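You operate a simulated robot arm through the tools that you are given. There is no shell and no other tool. Be economical: measure what you need, move in short steps, check, and stop when the job is done.

Carry out the task below with a simulated robot arm. There is one attempt and no reset: what you move stays moved.

TASK
Clamp sample 26 on the small former, middle clamp first.
Fine: lock all three clamps.
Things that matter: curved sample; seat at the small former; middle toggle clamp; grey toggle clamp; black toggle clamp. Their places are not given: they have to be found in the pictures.

It is judged by the outcome, as a careful person would: the job done as asked, and still so three seconds after it is handed in. It fails if anything else is knocked over, pushed out of place, dropped, spilled or broken.

THE ROBOT
A 6-joint arm with a two-finger parallel gripper, fixed in place. Base frame: the origin is at the foot of the arm, x ahead of it, y to its left, z up. Lengths are in m, angles in degrees, forces in N, time in s.
With the tool pointing down near the work surface it reaches from about 0.24 to 0.66 m from the base axis. Its first joint turns from -66.0 to 66.0 degrees. Payload 2.9 kg.
Tool frame: the origin (TCP) lies between the finger pads and is the grasp point; the fingertips stand 0.03 m ahead of it; z points along the fingers, y is the line along which they close. The gripper opens to 0.11 m. The fingers are 0.02 m wide and 0.01 m thick; the gripper's body (0.048 by 0.112 m) begins 0.055 m behind the TCP.
Orientation is that of the tool frame in the base frame, as a unit quaternion [x, y, z, w]. With the fingers straight down and closing along the base's y, the tool's x points along the base's -x, its y along +y and its z along -z.

THE INTERFACE
- The arm moves only by the tool move_arm. Its argument "commands" is text: rows parted by semicolons, each of 6 numbers parted by spaces: the shift along the tool's x, y, z in cm, then the turn, a rotation vector about the tool's x, y, z in degrees. In form: dx dy dz wx wy wz; .... A call has 1 to 20 rows; each row shifts and turns the commanded pose from where the row before left it, along the tool's axes as they then stand. "hand" is the opening, from 0 (shut) to 1 (fully open), set as the call begins (left out, the last holds). A row lasts 0.2 s, in which the tool goes at most 0.05 m and 8.6 degrees; a call with a longer step from one row to the next is refused whole, and so is a gripper value outside its range. A pose out of reach is approached as far as the arm can. The call stops where the force on the tool passes 70 N (or 10 N more than at its start, if that is more) or the arm is blocked; 0.2 s more then pass. The fingers move at their own pace (about 0.108 m/s each) and stop on an object; they squeeze with about 35 N. The grip force told is the motor's: it shows also when the fingers shut on nothing. Time passes only in rows, and 0.2 s behind the last, so rows that do not move let the fingers close. It gives the time, the measured TCP pose, the force on the tool (base axes), the opening and the grip force at its end, in the units of the frame above (readings bear some noise).
- Cameras (640 x 400 px; columns grow to the right, rows downward): "scene" is fixed at [0.0907, 0.4186, 1.4044]; the picture's right is [-0.69, -0.72, 0.00], its down [-0.29, 0.28, -0.91] and it looks along [0.66, -0.63, -0.41] (base axes); focal length 267 px, centre (320, 200). "wrist" rides on the gripper at [-0.036, 0, -0.057] in the tool frame; the picture's right is [0.00, -1.00, 0.00], its down [0.97, 0.00, -0.24] and it looks along [0.24, 0.00, 0.97] (tool axes); focal length 218 px, centre (320, 200).
- camera(camera): a new picture of that camera. No time passes.
- pixel_to_xyz(camera, pixels): there is no depth. For up to 12 entries [column, row, z] of the newest picture of that camera ("zoom" is the newest enlarged one), the place [x, y] in the base frame at which the ray of that pixel passes the height z, good to about 0.002 m, but the place of the scene camera against the robot may be out by one fixed shift of up to 0.025 m in any direction. No time passes.
- zoom(camera, box): a new picture of the part [left, top, right, bottom] of that camera's present view, enlarged. No time passes.
- hand_in(): hands the job in; it is judged then, once.

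Work in short steps. Measure before you move; look again where a grasp or a placing could have gone wrong, and mend it. You have 80 turns and 46 pictures in all, the two below and enlarged ones among them. Open the gripper and draw the arm clear of the work before you hand the job in, unless the task says otherwise; then end with one line.

The tools are called as a command line: name --argument value ..., lists and objects as JSON in quotes. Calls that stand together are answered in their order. move_arm: Moves the arm, as the interface text tells. Its arguments: {"type":"object","properties":{"commands":{"type":"string"},"hand":{"type":"number"}},"required":["commands"]} The other tools are called the same way: camera (camera) takes a picture; pixel_to_xyz (camera, pixels) gives the place at which the rays of pixels pass given heights; zoom (camera, box) takes an enlarged picture of a part of a camera's view; hand_in () hands the job in.

At the start:

```text
time: 0.0
tool_pos: [0.2927, 0.2523, 1.3075]
tool_rot: [0.0, 1.0, 0.001, -0.001]
force: [0.5, -0.8, 0.2]
gripper_width: 0.1102
grip_force: 0.1
```

scene: 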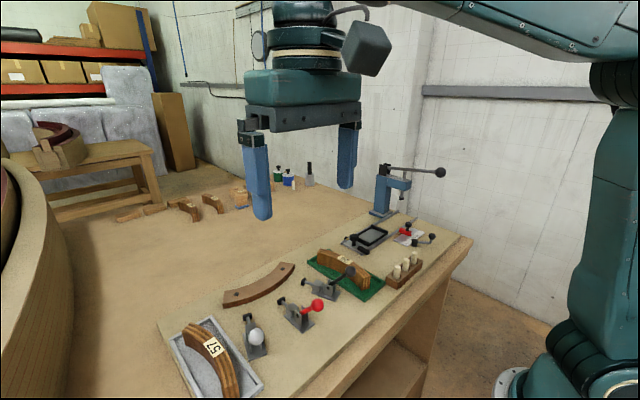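
wrist: 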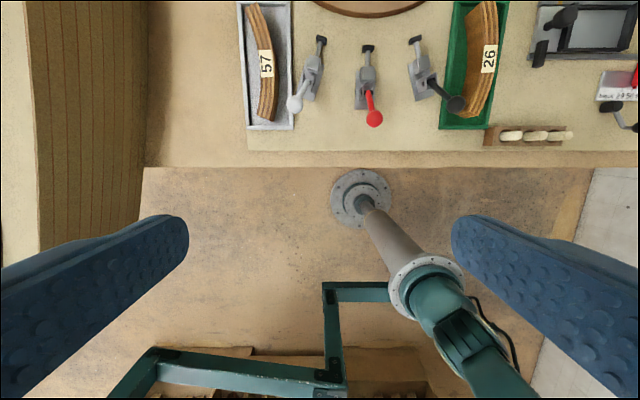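

I start by enlarging the work area in both views to see the clamps, former and samples.

zoom --camera "wrist" --box '[230, 0, 510, 160]'

zoom --camera "scene" --box '[160, 200, 480, 400]'

```text
2.29 times, centred on (370, 80) of wrist
```

zoom: 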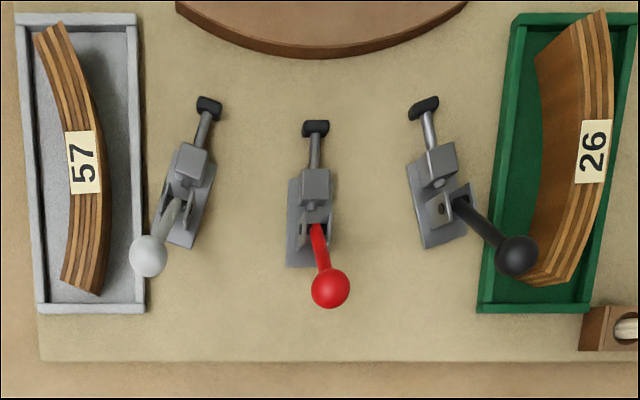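

```text
2.00 times, centred on (320, 300) of scene
```

zoom: 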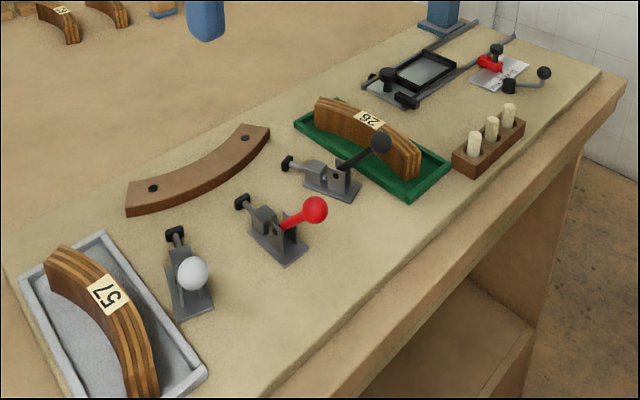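

The former is at the top, with three open clamps facing it, and 26 is in the green tray. I measure their places from the wrist view.

pixel_to_xyz --camera "wrist" --pixels '[[370, 15, 0.95], [320, 40, 0.95], [368, 48, 0.95], [415, 40, 0.95], [297, 103, 0.99], [374, 119, 0.99], [456, 104, 0.99], [490, 58, 0.97], [450, 128, 0.921], [500, 128, 0.921], [365, 105, 0.925], [540, 135, 0.96]]'

move_arm --commands "-4 -2 0 0 0 0; -4 -2 0 0 0 0; -4 -2 0 0 0 0; -4 -2 0 0 0 0; -3 -2 0 0 0 0; 0 0 0 0 0 0" --hand 1

camera --camera "wrist"

```text
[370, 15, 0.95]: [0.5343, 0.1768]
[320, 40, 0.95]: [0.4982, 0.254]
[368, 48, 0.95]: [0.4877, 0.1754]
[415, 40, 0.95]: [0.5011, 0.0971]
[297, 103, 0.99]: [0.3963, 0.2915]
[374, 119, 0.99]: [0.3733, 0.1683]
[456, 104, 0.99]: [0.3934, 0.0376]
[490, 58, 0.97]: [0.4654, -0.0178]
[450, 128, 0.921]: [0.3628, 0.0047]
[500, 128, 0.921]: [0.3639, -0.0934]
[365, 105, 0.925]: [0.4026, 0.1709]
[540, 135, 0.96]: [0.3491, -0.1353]
```

```text
time: 1.4
tool_pos: [0.4807, 0.1521, 1.3043]
tool_rot: [0.0, 1.0, 0.001, 0.001]
force: [0.7, -0.1, 0.3]
gripper_width: 0.11
grip_force: 0.1
out of reach, approached as far as the arm can: row 5
```

```text
41 pictures are left
```

wrist: 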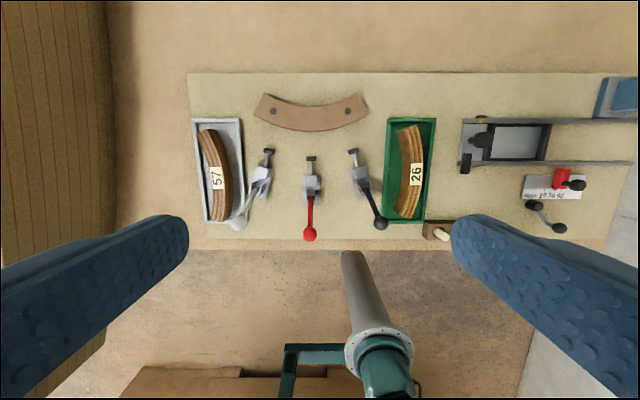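

The whole bench is in view. I descend over the clamps for detail and zoom.

move_arm --commands "0 0 4 0 0 0; 0 0 4 0 0 0; 0 0 4 0 0 0; 0 0 4 0 0 0; 0 0 0 0 0 0"

zoom --camera "wrist" --box '[160, 40, 480, 240]'

pixel_to_xyz --camera "zoom" --pixels '[[100, 100, 0.95]]'

```text
time: 2.6
tool_pos: [0.4806, 0.1531, 1.1439]
tool_rot: [0.0, 1.0, 0.001, 0.002]
force: [-0.1, -0.6, 0.0]
gripper_width: 0.1101
grip_force: 0.0
```

```text
2.00 times, centred on (320, 140) of wrist
```

zoom: 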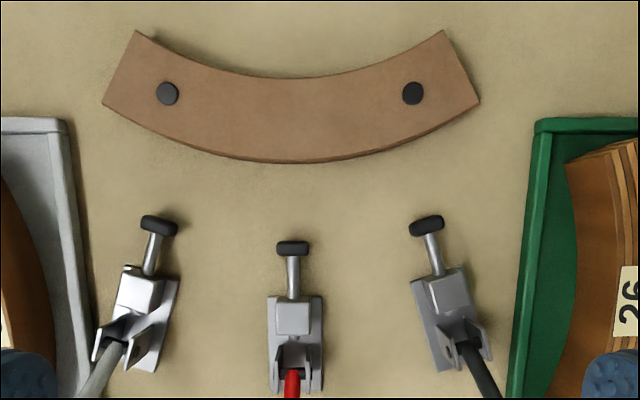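

```text
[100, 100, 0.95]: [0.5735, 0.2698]
```

I measure the former's face, the pads, and the clamp bodies.

pixel_to_xyz --camera "zoom" --pixels '[[103, 103, 0.945], [190, 145, 0.945], [292, 159, 0.945], [390, 143, 0.945], [480, 103, 0.945], [292, 164, 0.921], [158, 226, 0.945], [292, 247, 0.945], [426, 226, 0.945], [137, 31, 0.945], [443, 31, 0.945], [295, 395, 0.922]]'

zoom --camera "scene" --box '[210, 240, 390, 360]'

camera --camera "wrist"

```text
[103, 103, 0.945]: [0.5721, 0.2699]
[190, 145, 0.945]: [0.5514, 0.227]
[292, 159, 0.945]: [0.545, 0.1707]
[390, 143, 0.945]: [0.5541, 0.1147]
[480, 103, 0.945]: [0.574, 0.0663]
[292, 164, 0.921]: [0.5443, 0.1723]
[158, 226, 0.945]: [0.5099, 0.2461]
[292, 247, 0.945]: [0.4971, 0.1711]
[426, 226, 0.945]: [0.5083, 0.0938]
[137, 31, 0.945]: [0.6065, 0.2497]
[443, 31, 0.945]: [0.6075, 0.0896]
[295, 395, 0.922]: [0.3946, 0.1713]
```

```text
3.33 times, centred on (300, 300) of scene
```

zoom: 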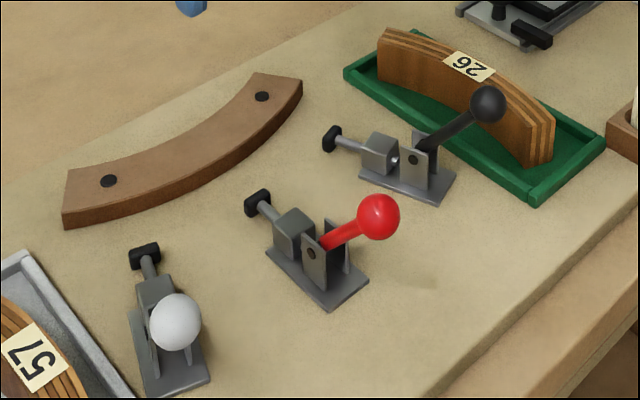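

```text
38 pictures are left
```

wrist: 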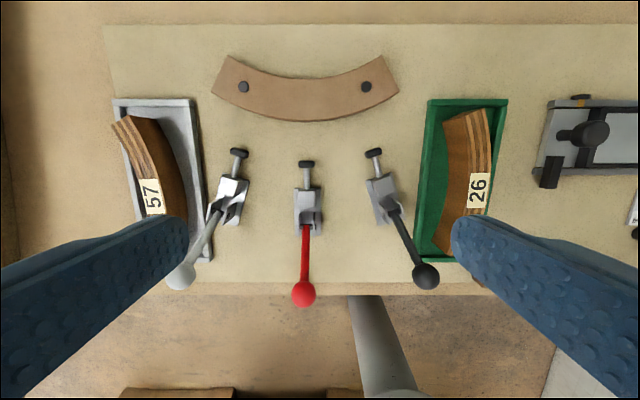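

The red ball triangulates to about (0.371, 0.171, 1.009), so the handles lean back and swing forward to lock. Now I move above sample 26 to measure it.

move_arm --commands "0 -4 0 0 0 0; 0 -4 0 0 0 0; 0 -4 0 0 0 0; 0 -4 0 0 0 0; 0 -2 0 0 0 0; 0 0 0 0 0 0"

zoom --camera "wrist" --box '[200, 80, 440, 230]'

```text
time: 4.0
tool_pos: [0.4813, -0.0289, 1.1459]
tool_rot: [0.0, 1.0, 0.001, -0.001]
force: [0.0, 0.2, -0.4]
gripper_width: 0.1101
grip_force: 0.0
```

```text
2.67 times, centred on (320, 155) of wrist
```

zoom: 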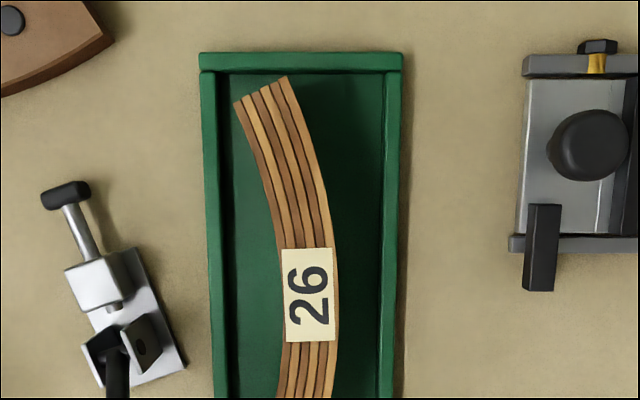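

Label centre triangulates to about (0.469, -0.024, 0.964). I back off in x to see the sample whole.

move_arm --commands "-3 0 -2 0 0 0; -3 0 -2 0 0 0; 0 0 0 0 0 0"

zoom --camera "wrist" --box '[220, 110, 412, 230]'

pixel_to_xyz --camera "zoom" --pixels '[[320, 200, 0.964]]'

```text
time: 4.8
tool_pos: [0.5399, -0.0242, 1.1834]
tool_rot: [0.0, 1.0, 0.0, 0.0]
force: [1.5, -0.4, 0.1]
gripper_width: 0.11
grip_force: 0.1
```

```text
3.33 times, centred on (316, 170) of wrist
```

zoom: 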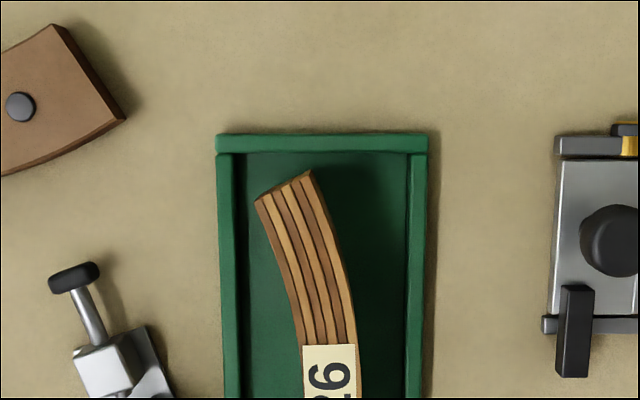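

```text
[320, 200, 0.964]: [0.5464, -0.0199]
```

zoom --camera "wrist" --box '[200, 140, 440, 290]'

pixel_to_xyz --camera "zoom" --pixels '[[320, 200, 0.964]]'

```text
2.67 times, centred on (320, 215) of wrist
```

zoom: 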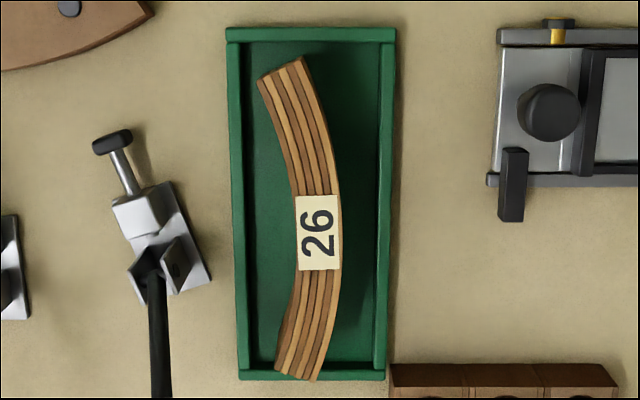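

```text
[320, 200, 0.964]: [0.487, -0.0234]
```

pixel_to_xyz --camera "zoom" --pixels '[[258, 80, 0.962], [302, 57, 0.962], [275, 368, 0.962], [315, 381, 0.962], [296, 232, 0.962], [341, 232, 0.962], [318, 232, 0.962], [286, 150, 0.962], [328, 150, 0.962], [287, 310, 0.962], [334, 310, 0.962], [240, 370, 0.935]]'

```text
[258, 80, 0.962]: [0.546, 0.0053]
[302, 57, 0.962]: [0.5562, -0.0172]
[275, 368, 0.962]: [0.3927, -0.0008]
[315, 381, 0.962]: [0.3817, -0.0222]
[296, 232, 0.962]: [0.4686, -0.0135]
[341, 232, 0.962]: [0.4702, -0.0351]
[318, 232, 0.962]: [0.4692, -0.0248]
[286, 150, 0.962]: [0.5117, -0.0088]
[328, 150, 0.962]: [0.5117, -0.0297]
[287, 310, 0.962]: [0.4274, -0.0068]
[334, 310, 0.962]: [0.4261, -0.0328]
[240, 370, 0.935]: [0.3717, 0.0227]
```

The sample is about 22 mm thick, mid-point (0.469, -0.024), yawed about 2.3°, and top near 0.963. I move above it with a half-open gripper and the matching yaw.

move_arm --commands "3.5 0 4 0 0 0; 3.5 0 4 0 0 0; 0 0 2 0 0 -2.3; 0 0 0 0 0 0; 0 0 0 0 0 0" --hand 0.55

camera --camera "wrist"

```text
refused: row 1 steps farther than a row can; nothing moved
```

```text
34 pictures are left
```

wrist: 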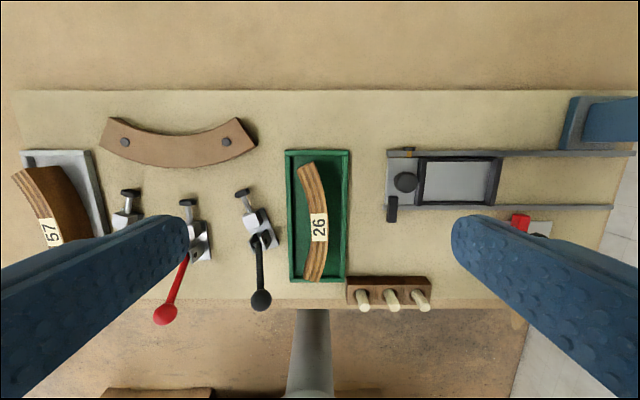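

The step was 5.3 cm, over the limit of 5; I split it.

move_arm --commands "3.5 0 3 0 0 0; 3.5 0 3 0 0 0; 0 0 4 0 0 -2.3; 0 0 0 0 0 0; 0 0 0 0 0 0" --hand 0.55

camera --camera "wrist"

```text
time: 6.0
tool_pos: [0.4694, -0.0277, 1.0826]
tool_rot: [-0.02, 1.0, 0.0, 0.0]
force: [-0.8, -0.5, -0.2]
gripper_width: 0.0606
grip_force: 0.0
```

```text
33 pictures are left
```

wrist: 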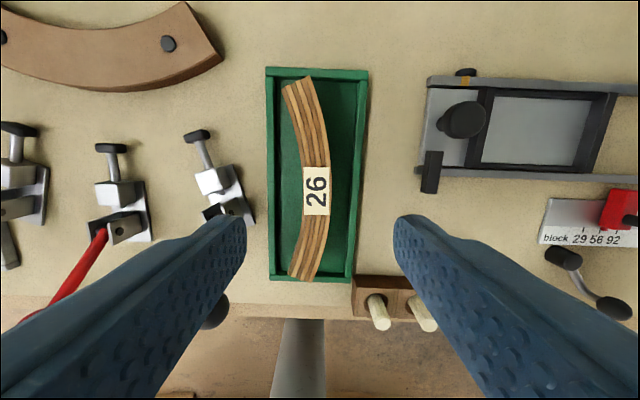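

The view confirms the label centre near (0.470, -0.0245), so I shift 3 mm in y and descend so the fingertips sit about 14 mm below the sample top.

move_arm --commands "0 0.3 3 0 0 0; 0 0 3 0 0 0; 0 0 2.5 0 0 0; 0 0 1.8 0 0 0; 0 0 0 0 0 0; 0 0 0 0 0 0"

camera --camera "wrist"

zoom --camera "scene" --box '[260, 200, 440, 320]'

```text
time: 7.4
tool_pos: [0.4726, -0.0239, 0.9803]
tool_rot: [-0.021, 1.0, 0.001, 0.0]
force: [-0.3, 0.5, -0.6]
gripper_width: 0.0605
grip_force: 0.0
```

```text
32 pictures are left
```

wrist: 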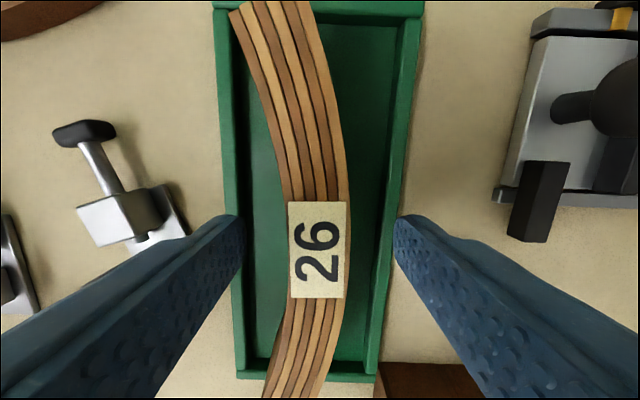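

```text
3.33 times, centred on (350, 260) of scene
```

zoom: 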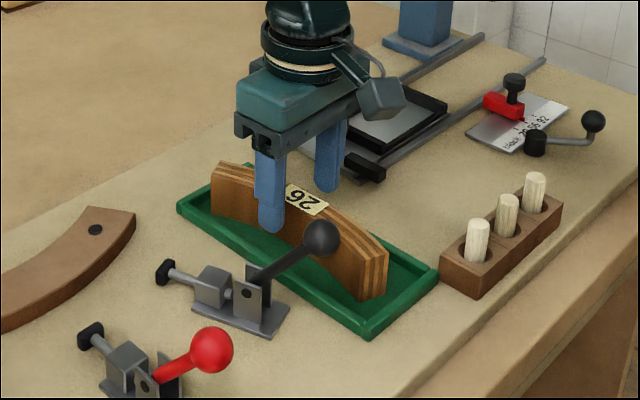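

The fingers straddle the sample with the tips below its top. I centre 2 mm in x and close.

move_arm --commands "0.2 0 0 0 0 0; 0 0 0 0 0 0; 0 0 0 0 0 0; 0 0 0 0 0 0" --hand 0

move_arm --commands "0 0 -3 0 0 0; 0 0 -3 0 0 0; 0 0 -3 0 0 0; 0 0 0 0 0 0"

camera --camera "wrist"

zoom --camera "scene" --box '[200, 160, 440, 320]'

```text
time: 8.4
tool_pos: [0.4691, -0.0248, 0.9804]
tool_rot: [-0.02, 1.0, 0.0, 0.0]
force: [0.5, 0.7, -0.1]
gripper_width: 0.0239
grip_force: 35.4
```

```text
time: 9.4
tool_pos: [0.4666, -0.0238, 1.0711]
tool_rot: [-0.021, 1.0, 0.001, 0.0]
force: [0.2, 0.2, -0.9]
gripper_width: 0.0237
grip_force: 35.1
```

```text
30 pictures are left
```

wrist: 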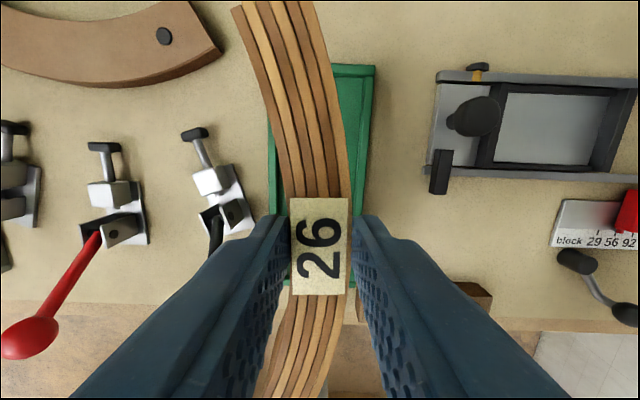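

```text
2.50 times, centred on (320, 240) of scene
```

zoom: 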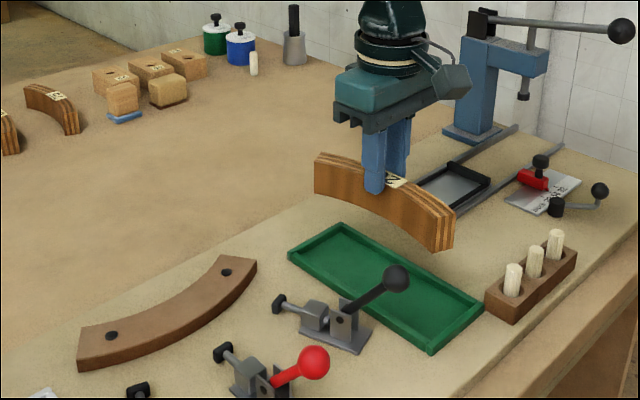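

Sample held (23.7 mm), label centred between fingers. I raise it above the clamp balls, carry it over to in front of the former, and turn it +92.3° about tool z so its hollow faces +x.

move_arm --commands "0 0 -4 0 0 0; -1 3 -1 0 0 0; -1.2 3.2 0 0 0 0; -1.2 3.2 0 0 0 0; -1.2 3.2 0 0 0 0; -1.2 3.2 0 0 0 0; -1.2 3.35 0 0 0 0; 0 0 0 0 0 0"

move_arm --commands "0 0 0 0 0 8.4; 0 0 0 0 0 8.4; 0 0 0 0 0 8.4; 0 0 0 0 0 8.4; 0 0 0 0 0 8.4; 0 0 0 0 0 8.4; 0 0 0 0 0 8.4; 0 0 0 0 0 8.4; 0 0 0 0 0 8.4; 0 0 0 0 0 8.4; 0 0 0 0 0 8.3; 0 0 0 0 0 0; 0 0 0 0 0 0"

camera --camera "wrist"

zoom --camera "scene" --box '[200, 160, 440, 320]'

```text
time: 11.2
tool_pos: [0.5318, 0.1717, 1.1209]
tool_rot: [-0.02, 1.0, 0.001, 0.0]
force: [0.7, 0.4, -1.6]
gripper_width: 0.0238
grip_force: 35.3
```

```text
time: 14.0
tool_pos: [0.5308, 0.1702, 1.1196]
tool_rot: [0.708, 0.706, 0.001, -0.001]
force: [0.4, 0.6, -1.8]
gripper_width: 0.0235
grip_force: 34.8
```

```text
28 pictures are left
```

wrist: 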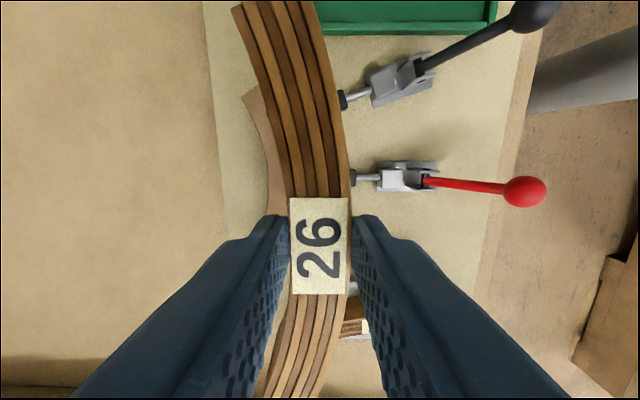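

```text
2.50 times, centred on (320, 240) of scene
```

zoom: 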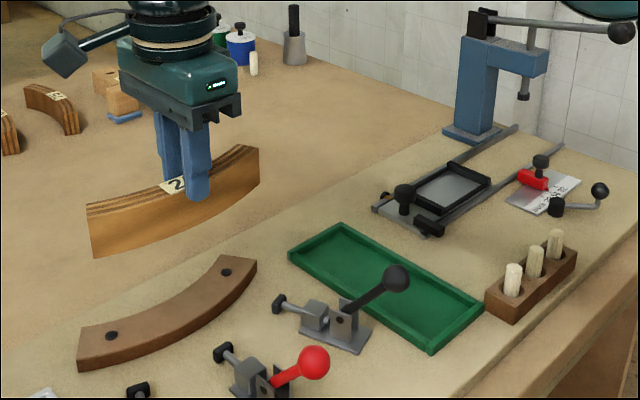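

Orientation correct: hollow toward the former, TCP at (0.531, 0.170). I back off 2 mm and lower to just above the bench.

move_arm --commands "0 -0.2 4 0 0 0; 0 0 4 0 0 0; 0 0 3 0 0 0; 0 0 1.5 0 0 0; 0 0 0 0 0 0; 0 0 0 0 0 0"

camera --camera "wrist"

zoom --camera "scene" --box '[200, 220, 350, 320]'

```text
time: 15.4
tool_pos: [0.5291, 0.1695, 0.9953]
tool_rot: [0.707, 0.707, 0.001, 0.0]
force: [-0.8, 0.8, -1.3]
gripper_width: 0.0238
grip_force: 35.1
```

```text
26 pictures are left
```

wrist: 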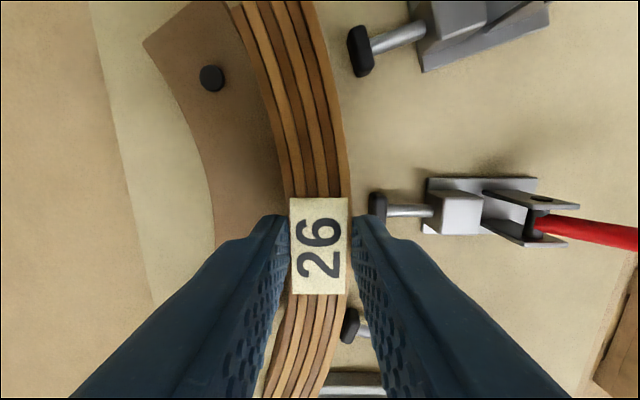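

```text
4.00 times, centred on (275, 270) of scene
```

zoom: 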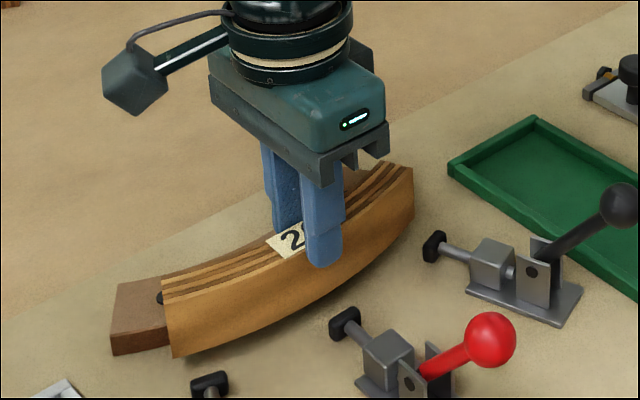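

Clear so far; continue in small steps toward the bench.

move_arm --commands "0 0 1 0 0 0; 0 0 0.4 0 0 0; 0 0 0.2 0 0 0; 0 0 0 0 0 0; 0 0 0 0 0 0"

camera --camera "wrist"

zoom --camera "scene" --box '[200, 220, 350, 320]'

```text
time: 16.6
tool_pos: [0.5282, 0.1689, 0.9802]
tool_rot: [0.707, 0.707, 0.001, -0.001]
force: [-0.5, 0.3, -1.2]
gripper_width: 0.0238
grip_force: 35.1
```

```text
24 pictures are left
```

wrist: 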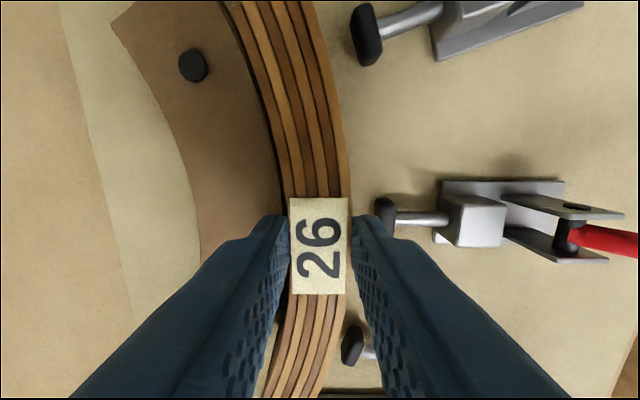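

```text
4.00 times, centred on (275, 270) of scene
```

zoom: 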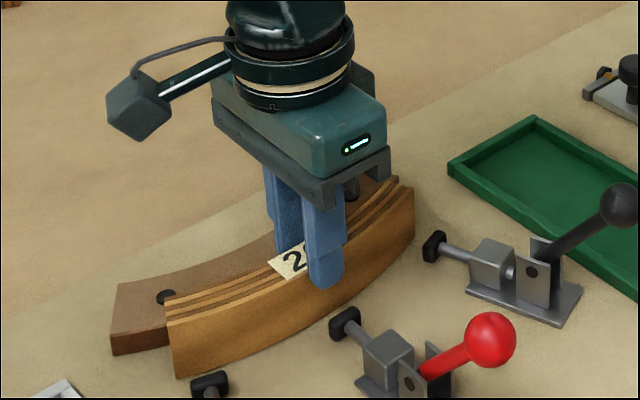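

Not yet on the bench (no upward force). I keep lowering in small steps.

move_arm --commands "0 0 0.2 0 0 0; 0 0 0.1 0 0 0; 0 0 0 0 0 0"

move_arm --commands "0 0 0.15 0 0 0; 0 0 0 0 0 0"

```text
time: 17.4
tool_pos: [0.5267, 0.1704, 0.9769]
tool_rot: [0.707, 0.707, 0.002, 0.001]
force: [2.1, -2.5, 10.0]
gripper_width: 0.0238
grip_force: 34.3
```

```text
time: 18.0
tool_pos: [0.5281, 0.17, 0.9768]
tool_rot: [0.707, 0.707, 0.005, 0.001]
force: [-4.5, -2.9, 30.8]
gripper_width: 0.0236
grip_force: 34.7
```

Bench contact at z≈0.977. I relieve the pressure slightly and nudge toward the former.

move_arm --commands "0 0 -0.2 0 0 0; 0 0.2 0 0 0 0; 0 0.1 0 0 0 0; 0 0 0 0 0 0"

move_arm --commands "0 0.1 0 0 0 0; 0 0 0 0 0 0"

zoom --camera "wrist" --box '[160, 0, 400, 150]'

```text
time: 19.0
tool_pos: [0.5324, 0.1701, 0.9773]
tool_rot: [0.706, 0.708, 0.001, 0.0]
force: [-10.3, 4.2, 25.0]
gripper_width: 0.0239
grip_force: 34.9
```

```text
time: 19.6
tool_pos: [0.5329, 0.17, 0.9764]
tool_rot: [0.707, 0.707, 0.002, -0.001]
force: [-10.4, 0.8, 20.0]
gripper_width: 0.0239
grip_force: 35.0
```

```text
2.67 times, centred on (280, 75) of wrist
```

zoom: 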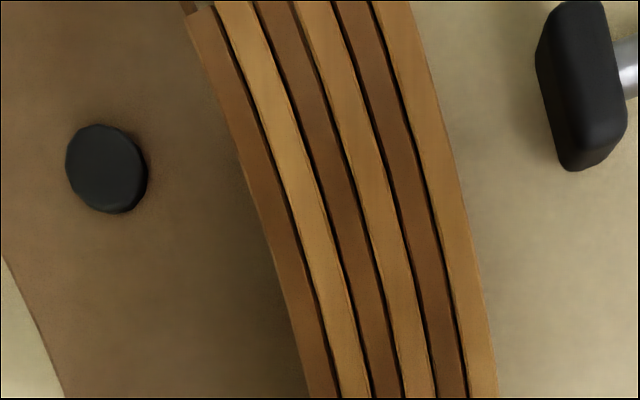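

Force of -10 N may be bench friction. I lift a bit more and push 2 mm further to tell.

move_arm --commands "0 0 -0.1 0 0 0; 0 0.1 0 0 0 0; 0 0.1 0 0 0 0; 0 0 0 0 0 0"

move_arm --commands "0 0.1 0 0 0 0; 0 0 0 0 0 0"

```text
time: 20.6
tool_pos: [0.5341, 0.1717, 0.9771]
tool_rot: [0.707, 0.707, 0.0, -0.001]
force: [-13.8, 2.7, 5.6]
gripper_width: 0.0243
grip_force: 34.5
```

```text
time: 21.2
tool_pos: [0.534, 0.1709, 0.9762]
tool_rot: [0.707, 0.707, -0.002, -0.001]
force: [-23.6, 0.5, 3.1]
gripper_width: 0.024
grip_force: 34.7
```

It seats against the former at x≈0.534. I relieve the push, open only a few mm to clear the red pad, and rise.

move_arm --commands "0 -0.2 0 0 0 0; 0 0 0 0 0 0"

move_arm --commands "0 0 0 0 0 0; 0 0 0 0 0 0; 0 0 -2 0 0 0; 0 0 -3 0 0 0; 0 0 -3 0 0 0; 0 0 -3 0 0 0; 0 0 0 0 0 0" --hand 0.29

camera --camera "wrist"

zoom --camera "scene" --box '[200, 220, 350, 320]'

```text
time: 21.8
tool_pos: [0.5344, 0.1696, 0.9759]
tool_rot: [0.707, 0.707, 0.0, 0.0]
force: [-13.4, 3.0, -4.9]
gripper_width: 0.0239
grip_force: 35.3
```

```text
time: 23.4
tool_pos: [0.5372, 0.1697, 1.0891]
tool_rot: [0.707, 0.707, 0.0, 0.0]
force: [-0.1, 0.5, 0.4]
gripper_width: 0.0316
grip_force: 0.1
```

```text
21 pictures are left
```

wrist: 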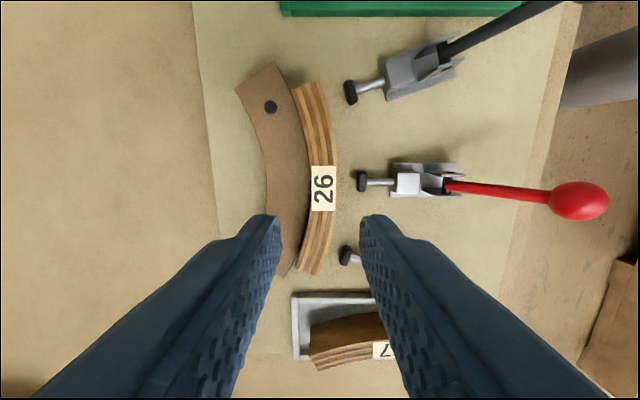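

```text
4.00 times, centred on (275, 270) of scene
```

zoom: 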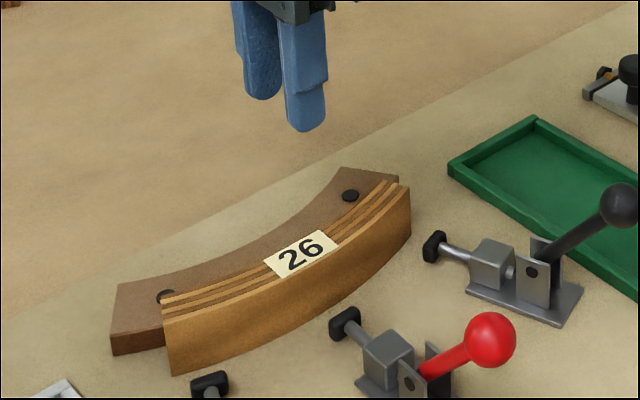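

Sample 26 is seated flush with the label in line with the red clamp. Now the red (middle) clamp: shut the fingers, go behind its ball at (0.371, 0.171, 1.009), and lower there.

move_arm --commands "0 -4 0 0 0 0; 0 -4 0 0 0 0; 0 -4 0 0 0 0; 0 -4 0 0 0 0; 0 -4 0 0 0 0; 0 0 0 0 0 0; 0 0 0 0 0 0" --hand 0

zoom --camera "scene" --box '[210, 220, 390, 340]'

camera --camera "wrist"

```text
time: 25.0
tool_pos: [0.3339, 0.1702, 1.0847]
tool_rot: [0.707, 0.707, 0.001, 0.0]
force: [-0.2, -0.1, 0.9]
gripper_width: 0.0
grip_force: 35.3
```

```text
3.33 times, centred on (300, 280) of scene
```

zoom: 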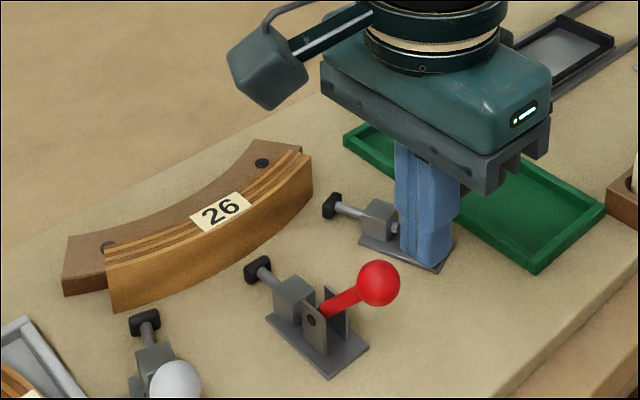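

```text
18 pictures are left
```

wrist: 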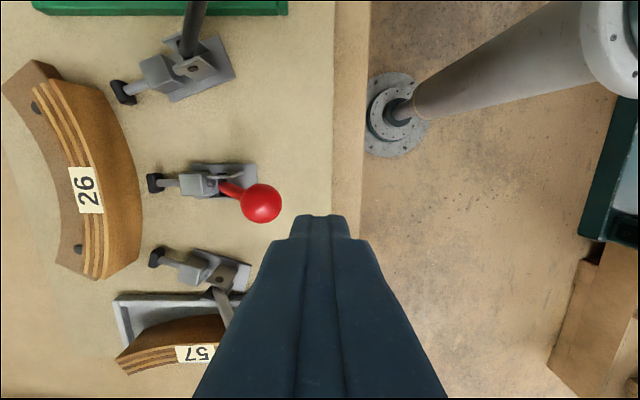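

Ball confirmed at (0.371, 0.169), radius 12 mm; finger front face is at 0.344. I lower 6.3 cm and push forward 3 cm to see how the plunger responds.

move_arm --commands "0 0 3 0 0 0; 0 0 3.3 0 0 0; 0 1 0 0 0 0; 0 1 0 0 0 0; 0 1 0 0 0 0; 0 0 0 0 0 0"

zoom --camera "scene" --box '[210, 220, 390, 340]'

```text
time: 26.2
tool_pos: [0.3529, 0.1691, 1.0266]
tool_rot: [0.703, 0.711, -0.007, -0.006]
force: [-17.4, -2.4, 15.0]
gripper_width: 0.0001
grip_force: 34.6
stopped in row 6: the force on the tool passed its limit (the readings are from after the stop); the commanded pose is now the measured one
```

```text
3.33 times, centred on (300, 280) of scene
```

zoom: 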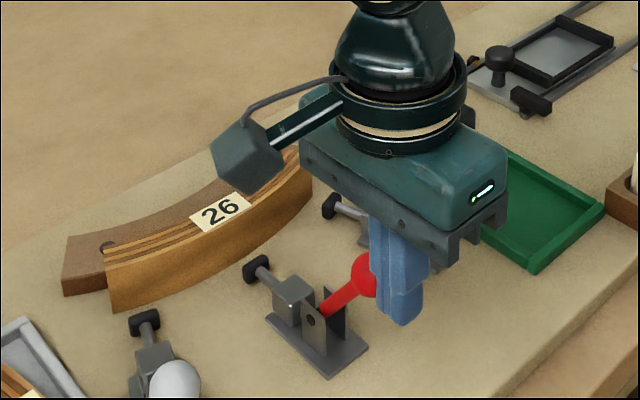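

Blocked by over 70 N after about 4 mm, so forward may be against the handle's stop. I back off and compare the clamp with before.

move_arm --commands "0 -1 0 0 0 0; 0 -1 -2 0 0 0; 0 0 -3 0 0 0; 0 0 -1.5 0 0 0; 0 0 0 0 0 0"

zoom --camera "scene" --box '[260, 270, 350, 330]'

zoom --camera "wrist" --box '[80, 30, 320, 180]'

```text
time: 27.4
tool_pos: [0.3359, 0.169, 1.0904]
tool_rot: [0.704, 0.711, -0.004, -0.004]
force: [-0.1, 0.5, -0.6]
gripper_width: 0.0002
grip_force: 34.7
```

```text
6.67 times, centred on (305, 300) of scene
```

zoom: 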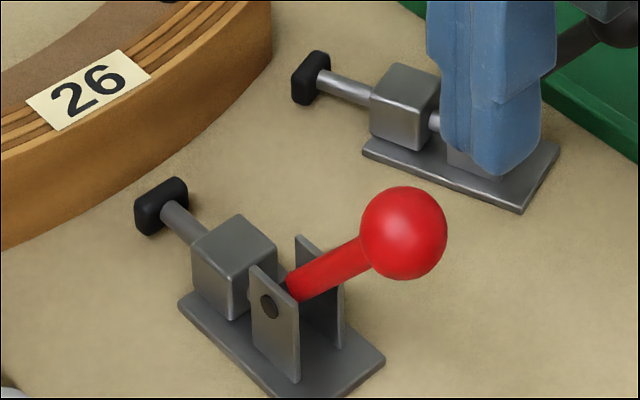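

```text
2.67 times, centred on (200, 105) of wrist
```

zoom: 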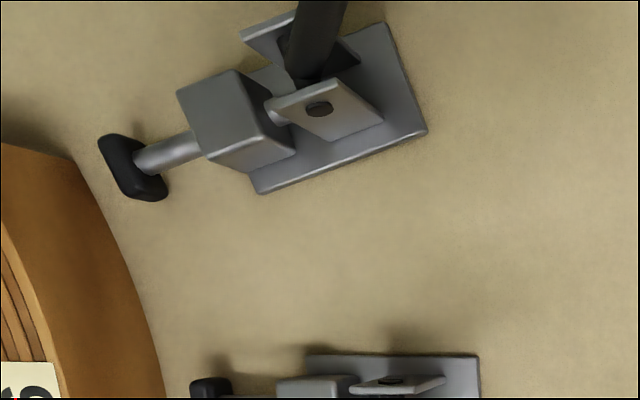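

The red handle is unmoved, at its forward stop, so it locks by going down and back. I place the closed fingertips over the ball and press along the handle's arc, stopping midway.

move_arm --commands "0 3.5 0 0 0 0; 0 0 2.5 0 0 0; 0 0 1.2 0 0 0; 0 -0.55 0.45 0 0 0; 0 -0.5 0.54 0 0 0; 0 -0.43 0.6 0 0 0; 0 -0.37 0.63 0 0 0; 0 0 0 0 0 0"

zoom --camera "scene" --box '[240, 250, 360, 330]'

```text
time: 28.8
tool_pos: [0.3668, 0.1709, 1.0501]
tool_rot: [0.707, 0.707, 0.013, 0.004]
force: [3.8, -5.5, 13.5]
gripper_width: 0.0
grip_force: 35.3
stopped in row 6: the force on the tool passed its limit (the readings are from after the stop); the commanded pose is now the measured one
```

```text
5.00 times, centred on (300, 290) of scene
```

zoom: 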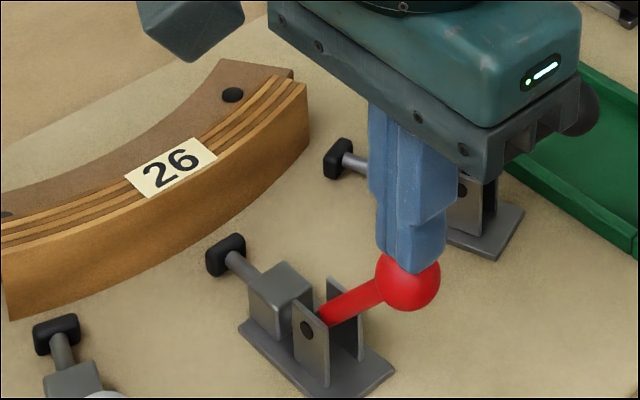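

The limit may have been tripped by impact speed against a stiff hinge. I try very slow pressing, 1 mm per row.

move_arm --commands "0 -0.05 0.1 0 0 0; 0 -0.05 0.1 0 0 0; 0 -0.05 0.1 0 0 0; 0 -0.05 0.1 0 0 0; 0 0 0 0 0 0"

```text
time: 30.0
tool_pos: [0.366, 0.1705, 1.0494]
tool_rot: [0.708, 0.706, 0.017, 0.006]
force: [2.3, -19.8, 55.9]
gripper_width: 0.0002
grip_force: 34.8
```

Down is a hard stop (56 N, no motion), so the earlier forward push probably tripped on impact. I lift, straighten the tool, and go behind the ball again for a slow forward push.

move_arm --commands "0 0 -1 0 0 0; 0 0 -1.5 1.4 -0.75 0; 0 -3.2 0 0 0 0; 0 0 3 0 0 0; 0 0 2.0 0 0 0; 0 0 0 0 0 0"

```text
time: 31.4
tool_pos: [0.3291, 0.1683, 1.021]
tool_rot: [0.706, 0.708, -0.003, -0.001]
force: [-0.1, -0.4, -0.3]
gripper_width: 0.0
grip_force: 35.3
```

move_arm --commands "0 0.8 0 0 0 0; 0 0.8 0 0 0 0; 0 0.15 0 0 0 0; 0 0.15 0 0 0 0; 0 0.15 0 0 0 0; 0 0.15 0 0 0 0; 0 0.15 0 0 0 0; 0 0.15 0 0 0 0; 0 0.15 0 0 0 0; 0 0.15 0 0 0 0; 0 0.15 0 0 0 0; 0 0.15 0 0 0 0"

zoom --camera "scene" --box '[240, 250, 360, 330]'

```text
time: 33.7
tool_pos: [0.3547, 0.1706, 1.0238]
tool_rot: [0.706, 0.708, -0.009, -0.003]
force: [-15.2, -5.2, 16.3]
gripper_width: 0.0001
grip_force: 34.9
stopped in row 11: the force on the tool passed its limit (the readings are from after the stop); the commanded pose is now the measured one
```

```text
5.00 times, centred on (300, 290) of scene
```

zoom: 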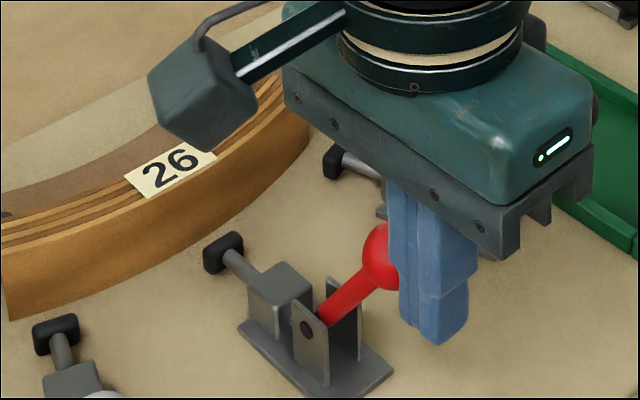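

The ball did shift, about 9 mm in the picture. Pushing straight while the ball must rise jams by friction, so I follow the handle's arc (pivot ≈ (0.421, 0.950), radius 77 mm), forward and up.

move_arm --commands "0 0.38 -0.26 0 0 0; 0 0.39 -0.23 0 0 0; 0 0.40 -0.2 0 0 0; 0 0.41 -0.18 0 0 0; 0 0.42 -0.15 0 0 0; 0 0.43 -0.13 0 0 0; 0 0 0 0 0 0"

zoom --camera "scene" --box '[240, 250, 360, 330]'

```text
time: 35.3
tool_pos: [0.3823, 0.1716, 1.0328]
tool_rot: [0.706, 0.708, -0.004, -0.002]
force: [-11.1, -1.9, 38.6]
gripper_width: 0.0
grip_force: 35.0
```

```text
5.00 times, centred on (300, 290) of scene
```

zoom: 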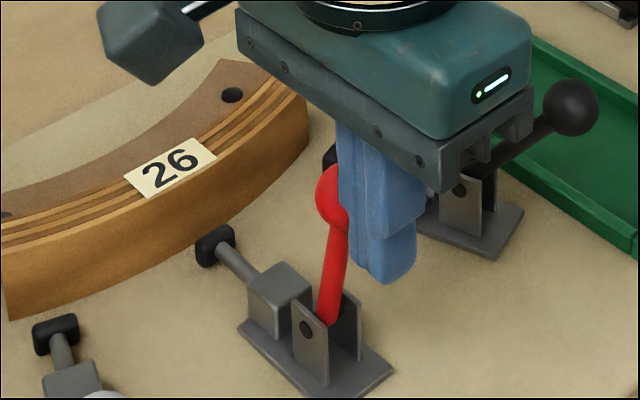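

It works: the handle is nearly upright and the pad is extending. I continue over the top, easing upward.

move_arm --commands "0 0.4 -0.35 0 0 0; 0 0.4 -0.2 0 0 0; 0 0.4 -0.1 0 0 0; 0 0.4 -0.05 0 0 0; 0 0.4 0 0 0 0; 0 0.4 0 0 0 0; 0 0.4 0 0 0 0; 0 0 0 0 0 0"

zoom --camera "scene" --box '[240, 250, 360, 330]'

```text
time: 37.1
tool_pos: [0.4077, 0.1708, 1.0416]
tool_rot: [0.706, 0.708, -0.007, -0.003]
force: [0.3, 0.8, 0.2]
gripper_width: 0.0002
grip_force: 35.2
```

```text
5.00 times, centred on (300, 290) of scene
```

zoom: 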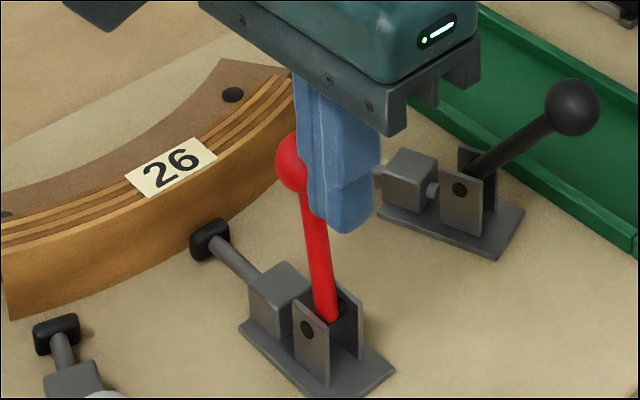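

Past vertical, with no resistance. I keep pushing forward at constant height while the ball descends.

move_arm --commands "0 0.4 0 0 0 0; 0 0.4 0 0 0 0; 0 0.4 0 0 0 0; 0 0.4 0 0 0 0; 0 0.4 0 0 0 0; 0 0.4 0 0 0 0; 0 0.4 0 0 0 0; 0 0.4 0 0 0 0; 0 0.4 0 0 0 0; 0 0.4 0 0 0 0; 0 0 0 0 0 0"

zoom --camera "scene" --box '[240, 250, 360, 330]'

```text
time: 39.5
tool_pos: [0.4473, 0.1707, 1.0389]
tool_rot: [0.706, 0.708, -0.009, -0.002]
force: [-6.4, 2.8, -2.0]
gripper_width: 0.0001
grip_force: 35.1
```

```text
5.00 times, centred on (300, 290) of scene
```

zoom: 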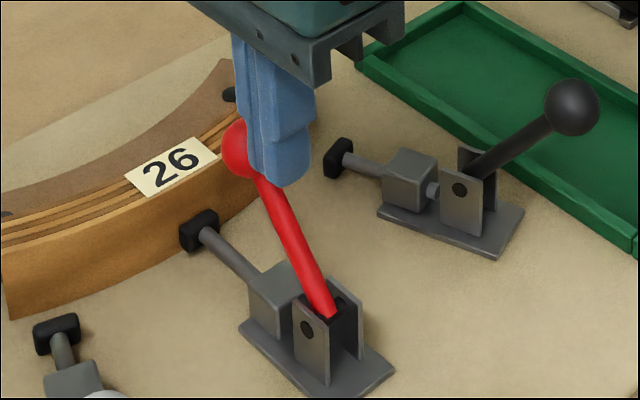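

The pad is nearly at the sample. Now forward and down along the arc.

move_arm --commands "0 0.3 0.22 0 0 0; 0 0.3 0.28 0 0 0; 0 0.3 0.3 0 0 0; 0 0.28 0.32 0 0 0; 0 0.26 0.35 0 0 0; 0 0.24 0.37 0 0 0; 0 0 0 0 0 0"

zoom --camera "scene" --box '[240, 250, 360, 330]'

```text
time: 40.3
tool_pos: [0.4507, 0.1705, 1.0366]
tool_rot: [0.703, 0.711, -0.015, -0.008]
force: [-23.3, -2.4, 16.9]
gripper_width: 0.0
grip_force: 34.3
stopped in row 4: the force on the tool passed its limit (the readings are from after the stop); the commanded pose is now the measured one
```

```text
5.00 times, centred on (300, 290) of scene
```

zoom: 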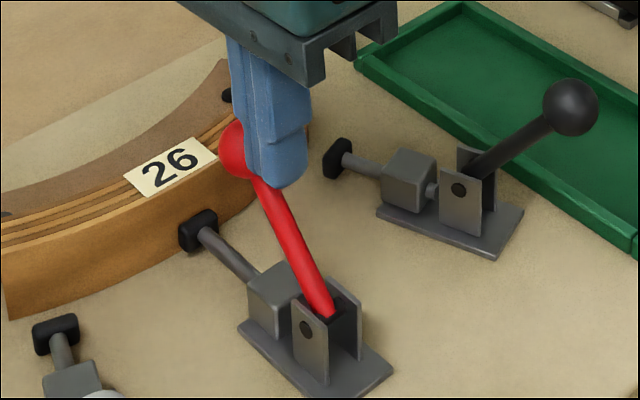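

The handle stopped hard with the pad apparently on the sample. I draw back, straighten the tool, and check whether it stays and touches.

move_arm --commands "0 -1.2 0 -1.85 0.6 0; 0 -1 -3 0 0 0; 0 -1 -3 0 0 0; 0 -1 -1 0 0 0; 0 0 0 0 0 0"

camera --camera "wrist"

zoom --camera "scene" --box '[240, 250, 360, 330]'

```text
time: 41.5
tool_pos: [0.4108, 0.1718, 1.1057]
tool_rot: [0.704, 0.71, 0.002, 0.001]
force: [0.1, -0.1, 0.2]
gripper_width: 0.0001
grip_force: 34.6
```

```text
8 pictures are left
```

wrist: 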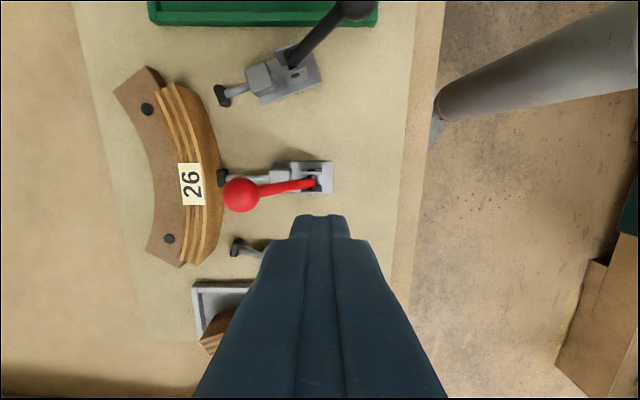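

```text
5.00 times, centred on (300, 290) of scene
```

zoom: 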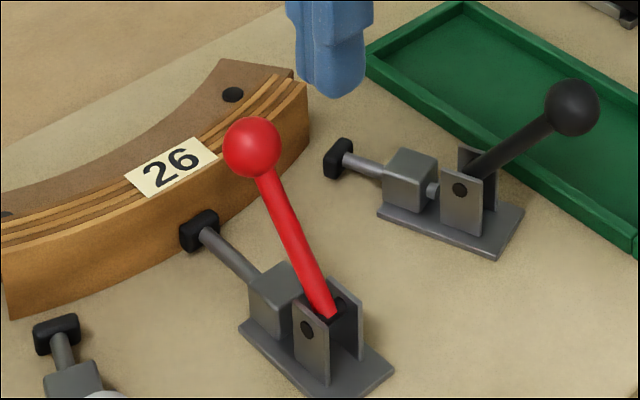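

The red clamp is holding: pad against the sample, handle staying at its forward stop. Next the black clamp: ball ≈ (0.390, 0.050, 1.007), axis ≈ 20° toward +y. I move behind it with the tool turned to that axis.

move_arm --commands "-3.39 -1.54 0 0 0 0; -3.39 -1.54 0 0 0 0; -3.39 -1.54 0 0 0 0; -3.4 -1.54 0 0 0 0; 0 0 0 0 0 -6.5; 0 0 0 0 0 -6.5; 0 0 0 0 0 -6.5; 0 0 0 0 0 0; 0 0 0 0 0 0"

camera --camera "wrist"

```text
time: 43.5
tool_pos: [0.3499, 0.0355, 1.106]
tool_rot: [0.574, 0.819, 0.002, 0.002]
force: [0.0, 0.5, 0.8]
gripper_width: 0.0
grip_force: 35.1
```

```text
6 pictures are left
```

wrist: 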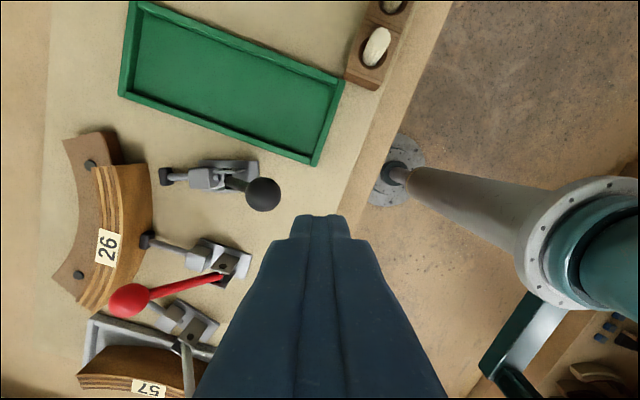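

The black ball lies dead ahead, 4.2 cm along tool y. I lower behind it and push along the same arc.

move_arm --commands "0 0 4 0 0 0; 0 0 4.4 0 0 0; 0 1 0 0 0 0; 0 0.8 0 0 0 0; 0 0.31 -0.26 0 0 0; 0 0.32 -0.25 0 0 0; 0 0.335 -0.24 0 0 0; 0 0.345 -0.22 0 0 0; 0 0.355 -0.2 0 0 0; 0 0.365 -0.18 0 0 0; 0 0.375 -0.16 0 0 0; 0 0.38 -0.14 0 0 0; 0 0.385 -0.12 0 0 0; 0 0.39 -0.1 0 0 0; 0 0.395 -0.08 0 0 0; 0 0.4 -0.05 0 0 0; 0 0 0 0 0 0"

```text
time: 47.1
tool_pos: [0.4094, 0.0558, 1.0413]
tool_rot: [0.573, 0.819, 0.002, 0.001]
force: [-0.6, 0.3, -0.1]
gripper_width: 0.0
grip_force: 34.4
```

Smooth, no blocking. I continue over the top and forward to the stop.

move_arm --commands "0 0.4 0 0 0 0; 0 0.4 0 0 0 0; 0 0.4 0 0 0 0; 0 0.4 0 0 0 0; 0 0.4 0 0 0 0; 0 0.4 0 0 0 0; 0 0.4 0 0 0 0; 0 0.4 0 0 0 0; 0 0.4 0 0 0 0; 0 0.4 0 0 0 0; 0 0.4 0 0 0 0; 0 0.4 0 0 0 0; 0 0.4 0.1 0 0 0; 0 0.3 0.2 0 0 0; 0 0.3 0.25 0 0 0; 0 0.3 0.3 0 0 0; 0 0.3 0.3 0 0 0; 0 0.3 0.3 0 0 0"

zoom --camera "scene" --box '[240, 240, 390, 340]'

```text
time: 51.0
tool_pos: [0.4646, 0.0746, 1.0312]
tool_rot: [0.576, 0.817, -0.005, -0.005]
force: [-22.4, -7.1, 17.7]
gripper_width: 0.0
grip_force: 35.4
stopped in row 18: the force on the tool passed its limit (the readings are from after the stop); the commanded pose is now the measured one
```

```text
4.00 times, centred on (315, 290) of scene
```

zoom: 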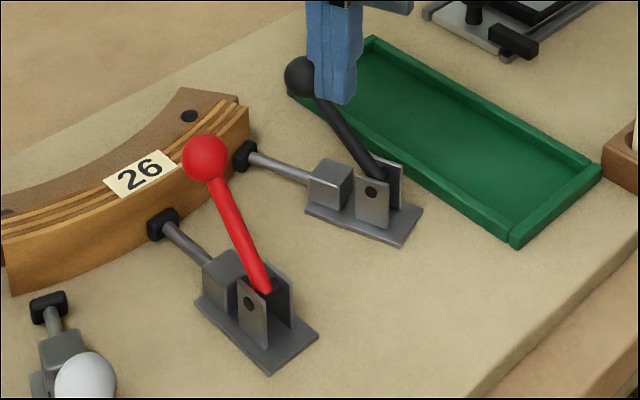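

The black pad is on the sample with its handle at the stop. I draw back, rise, and go to the grey clamp (ball ≈ (0.392, 0.290), axis -20°).

move_arm --commands "0 -1 0 -0.8 0 0; 0 -1 -3 0 0 0; 0 0 -4 0 0 0; 4.23 -0.15 0 0 0 0; 4.23 -0.15 0 0 0 0; 4.23 -0.15 0 0 0 0; 4.23 -0.15 0 0 0 0; 4.23 -0.15 0 0 0 0; 4.23 -0.15 0 0 0 0; 0 0 0 0 0 7.92; 0 0 0 0 0 7.92; 0 0 0 0 0 7.92; 0 0 0 0 0 7.92; 0 0 0 0 0 7.92; 0 0 0 0 0 0; 0 0 0 0 0 0"

camera --camera "wrist"

```text
time: 54.4
tool_pos: [0.3543, 0.3048, 1.1011]
tool_rot: [0.819, 0.574, 0.004, 0.0]
force: [0.9, 0.3, 0.4]
gripper_width: 0.0
grip_force: 35.2
```

```text
4 pictures are left
```

wrist: 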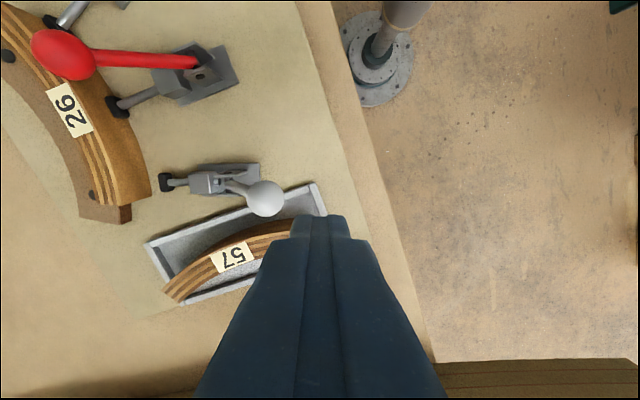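

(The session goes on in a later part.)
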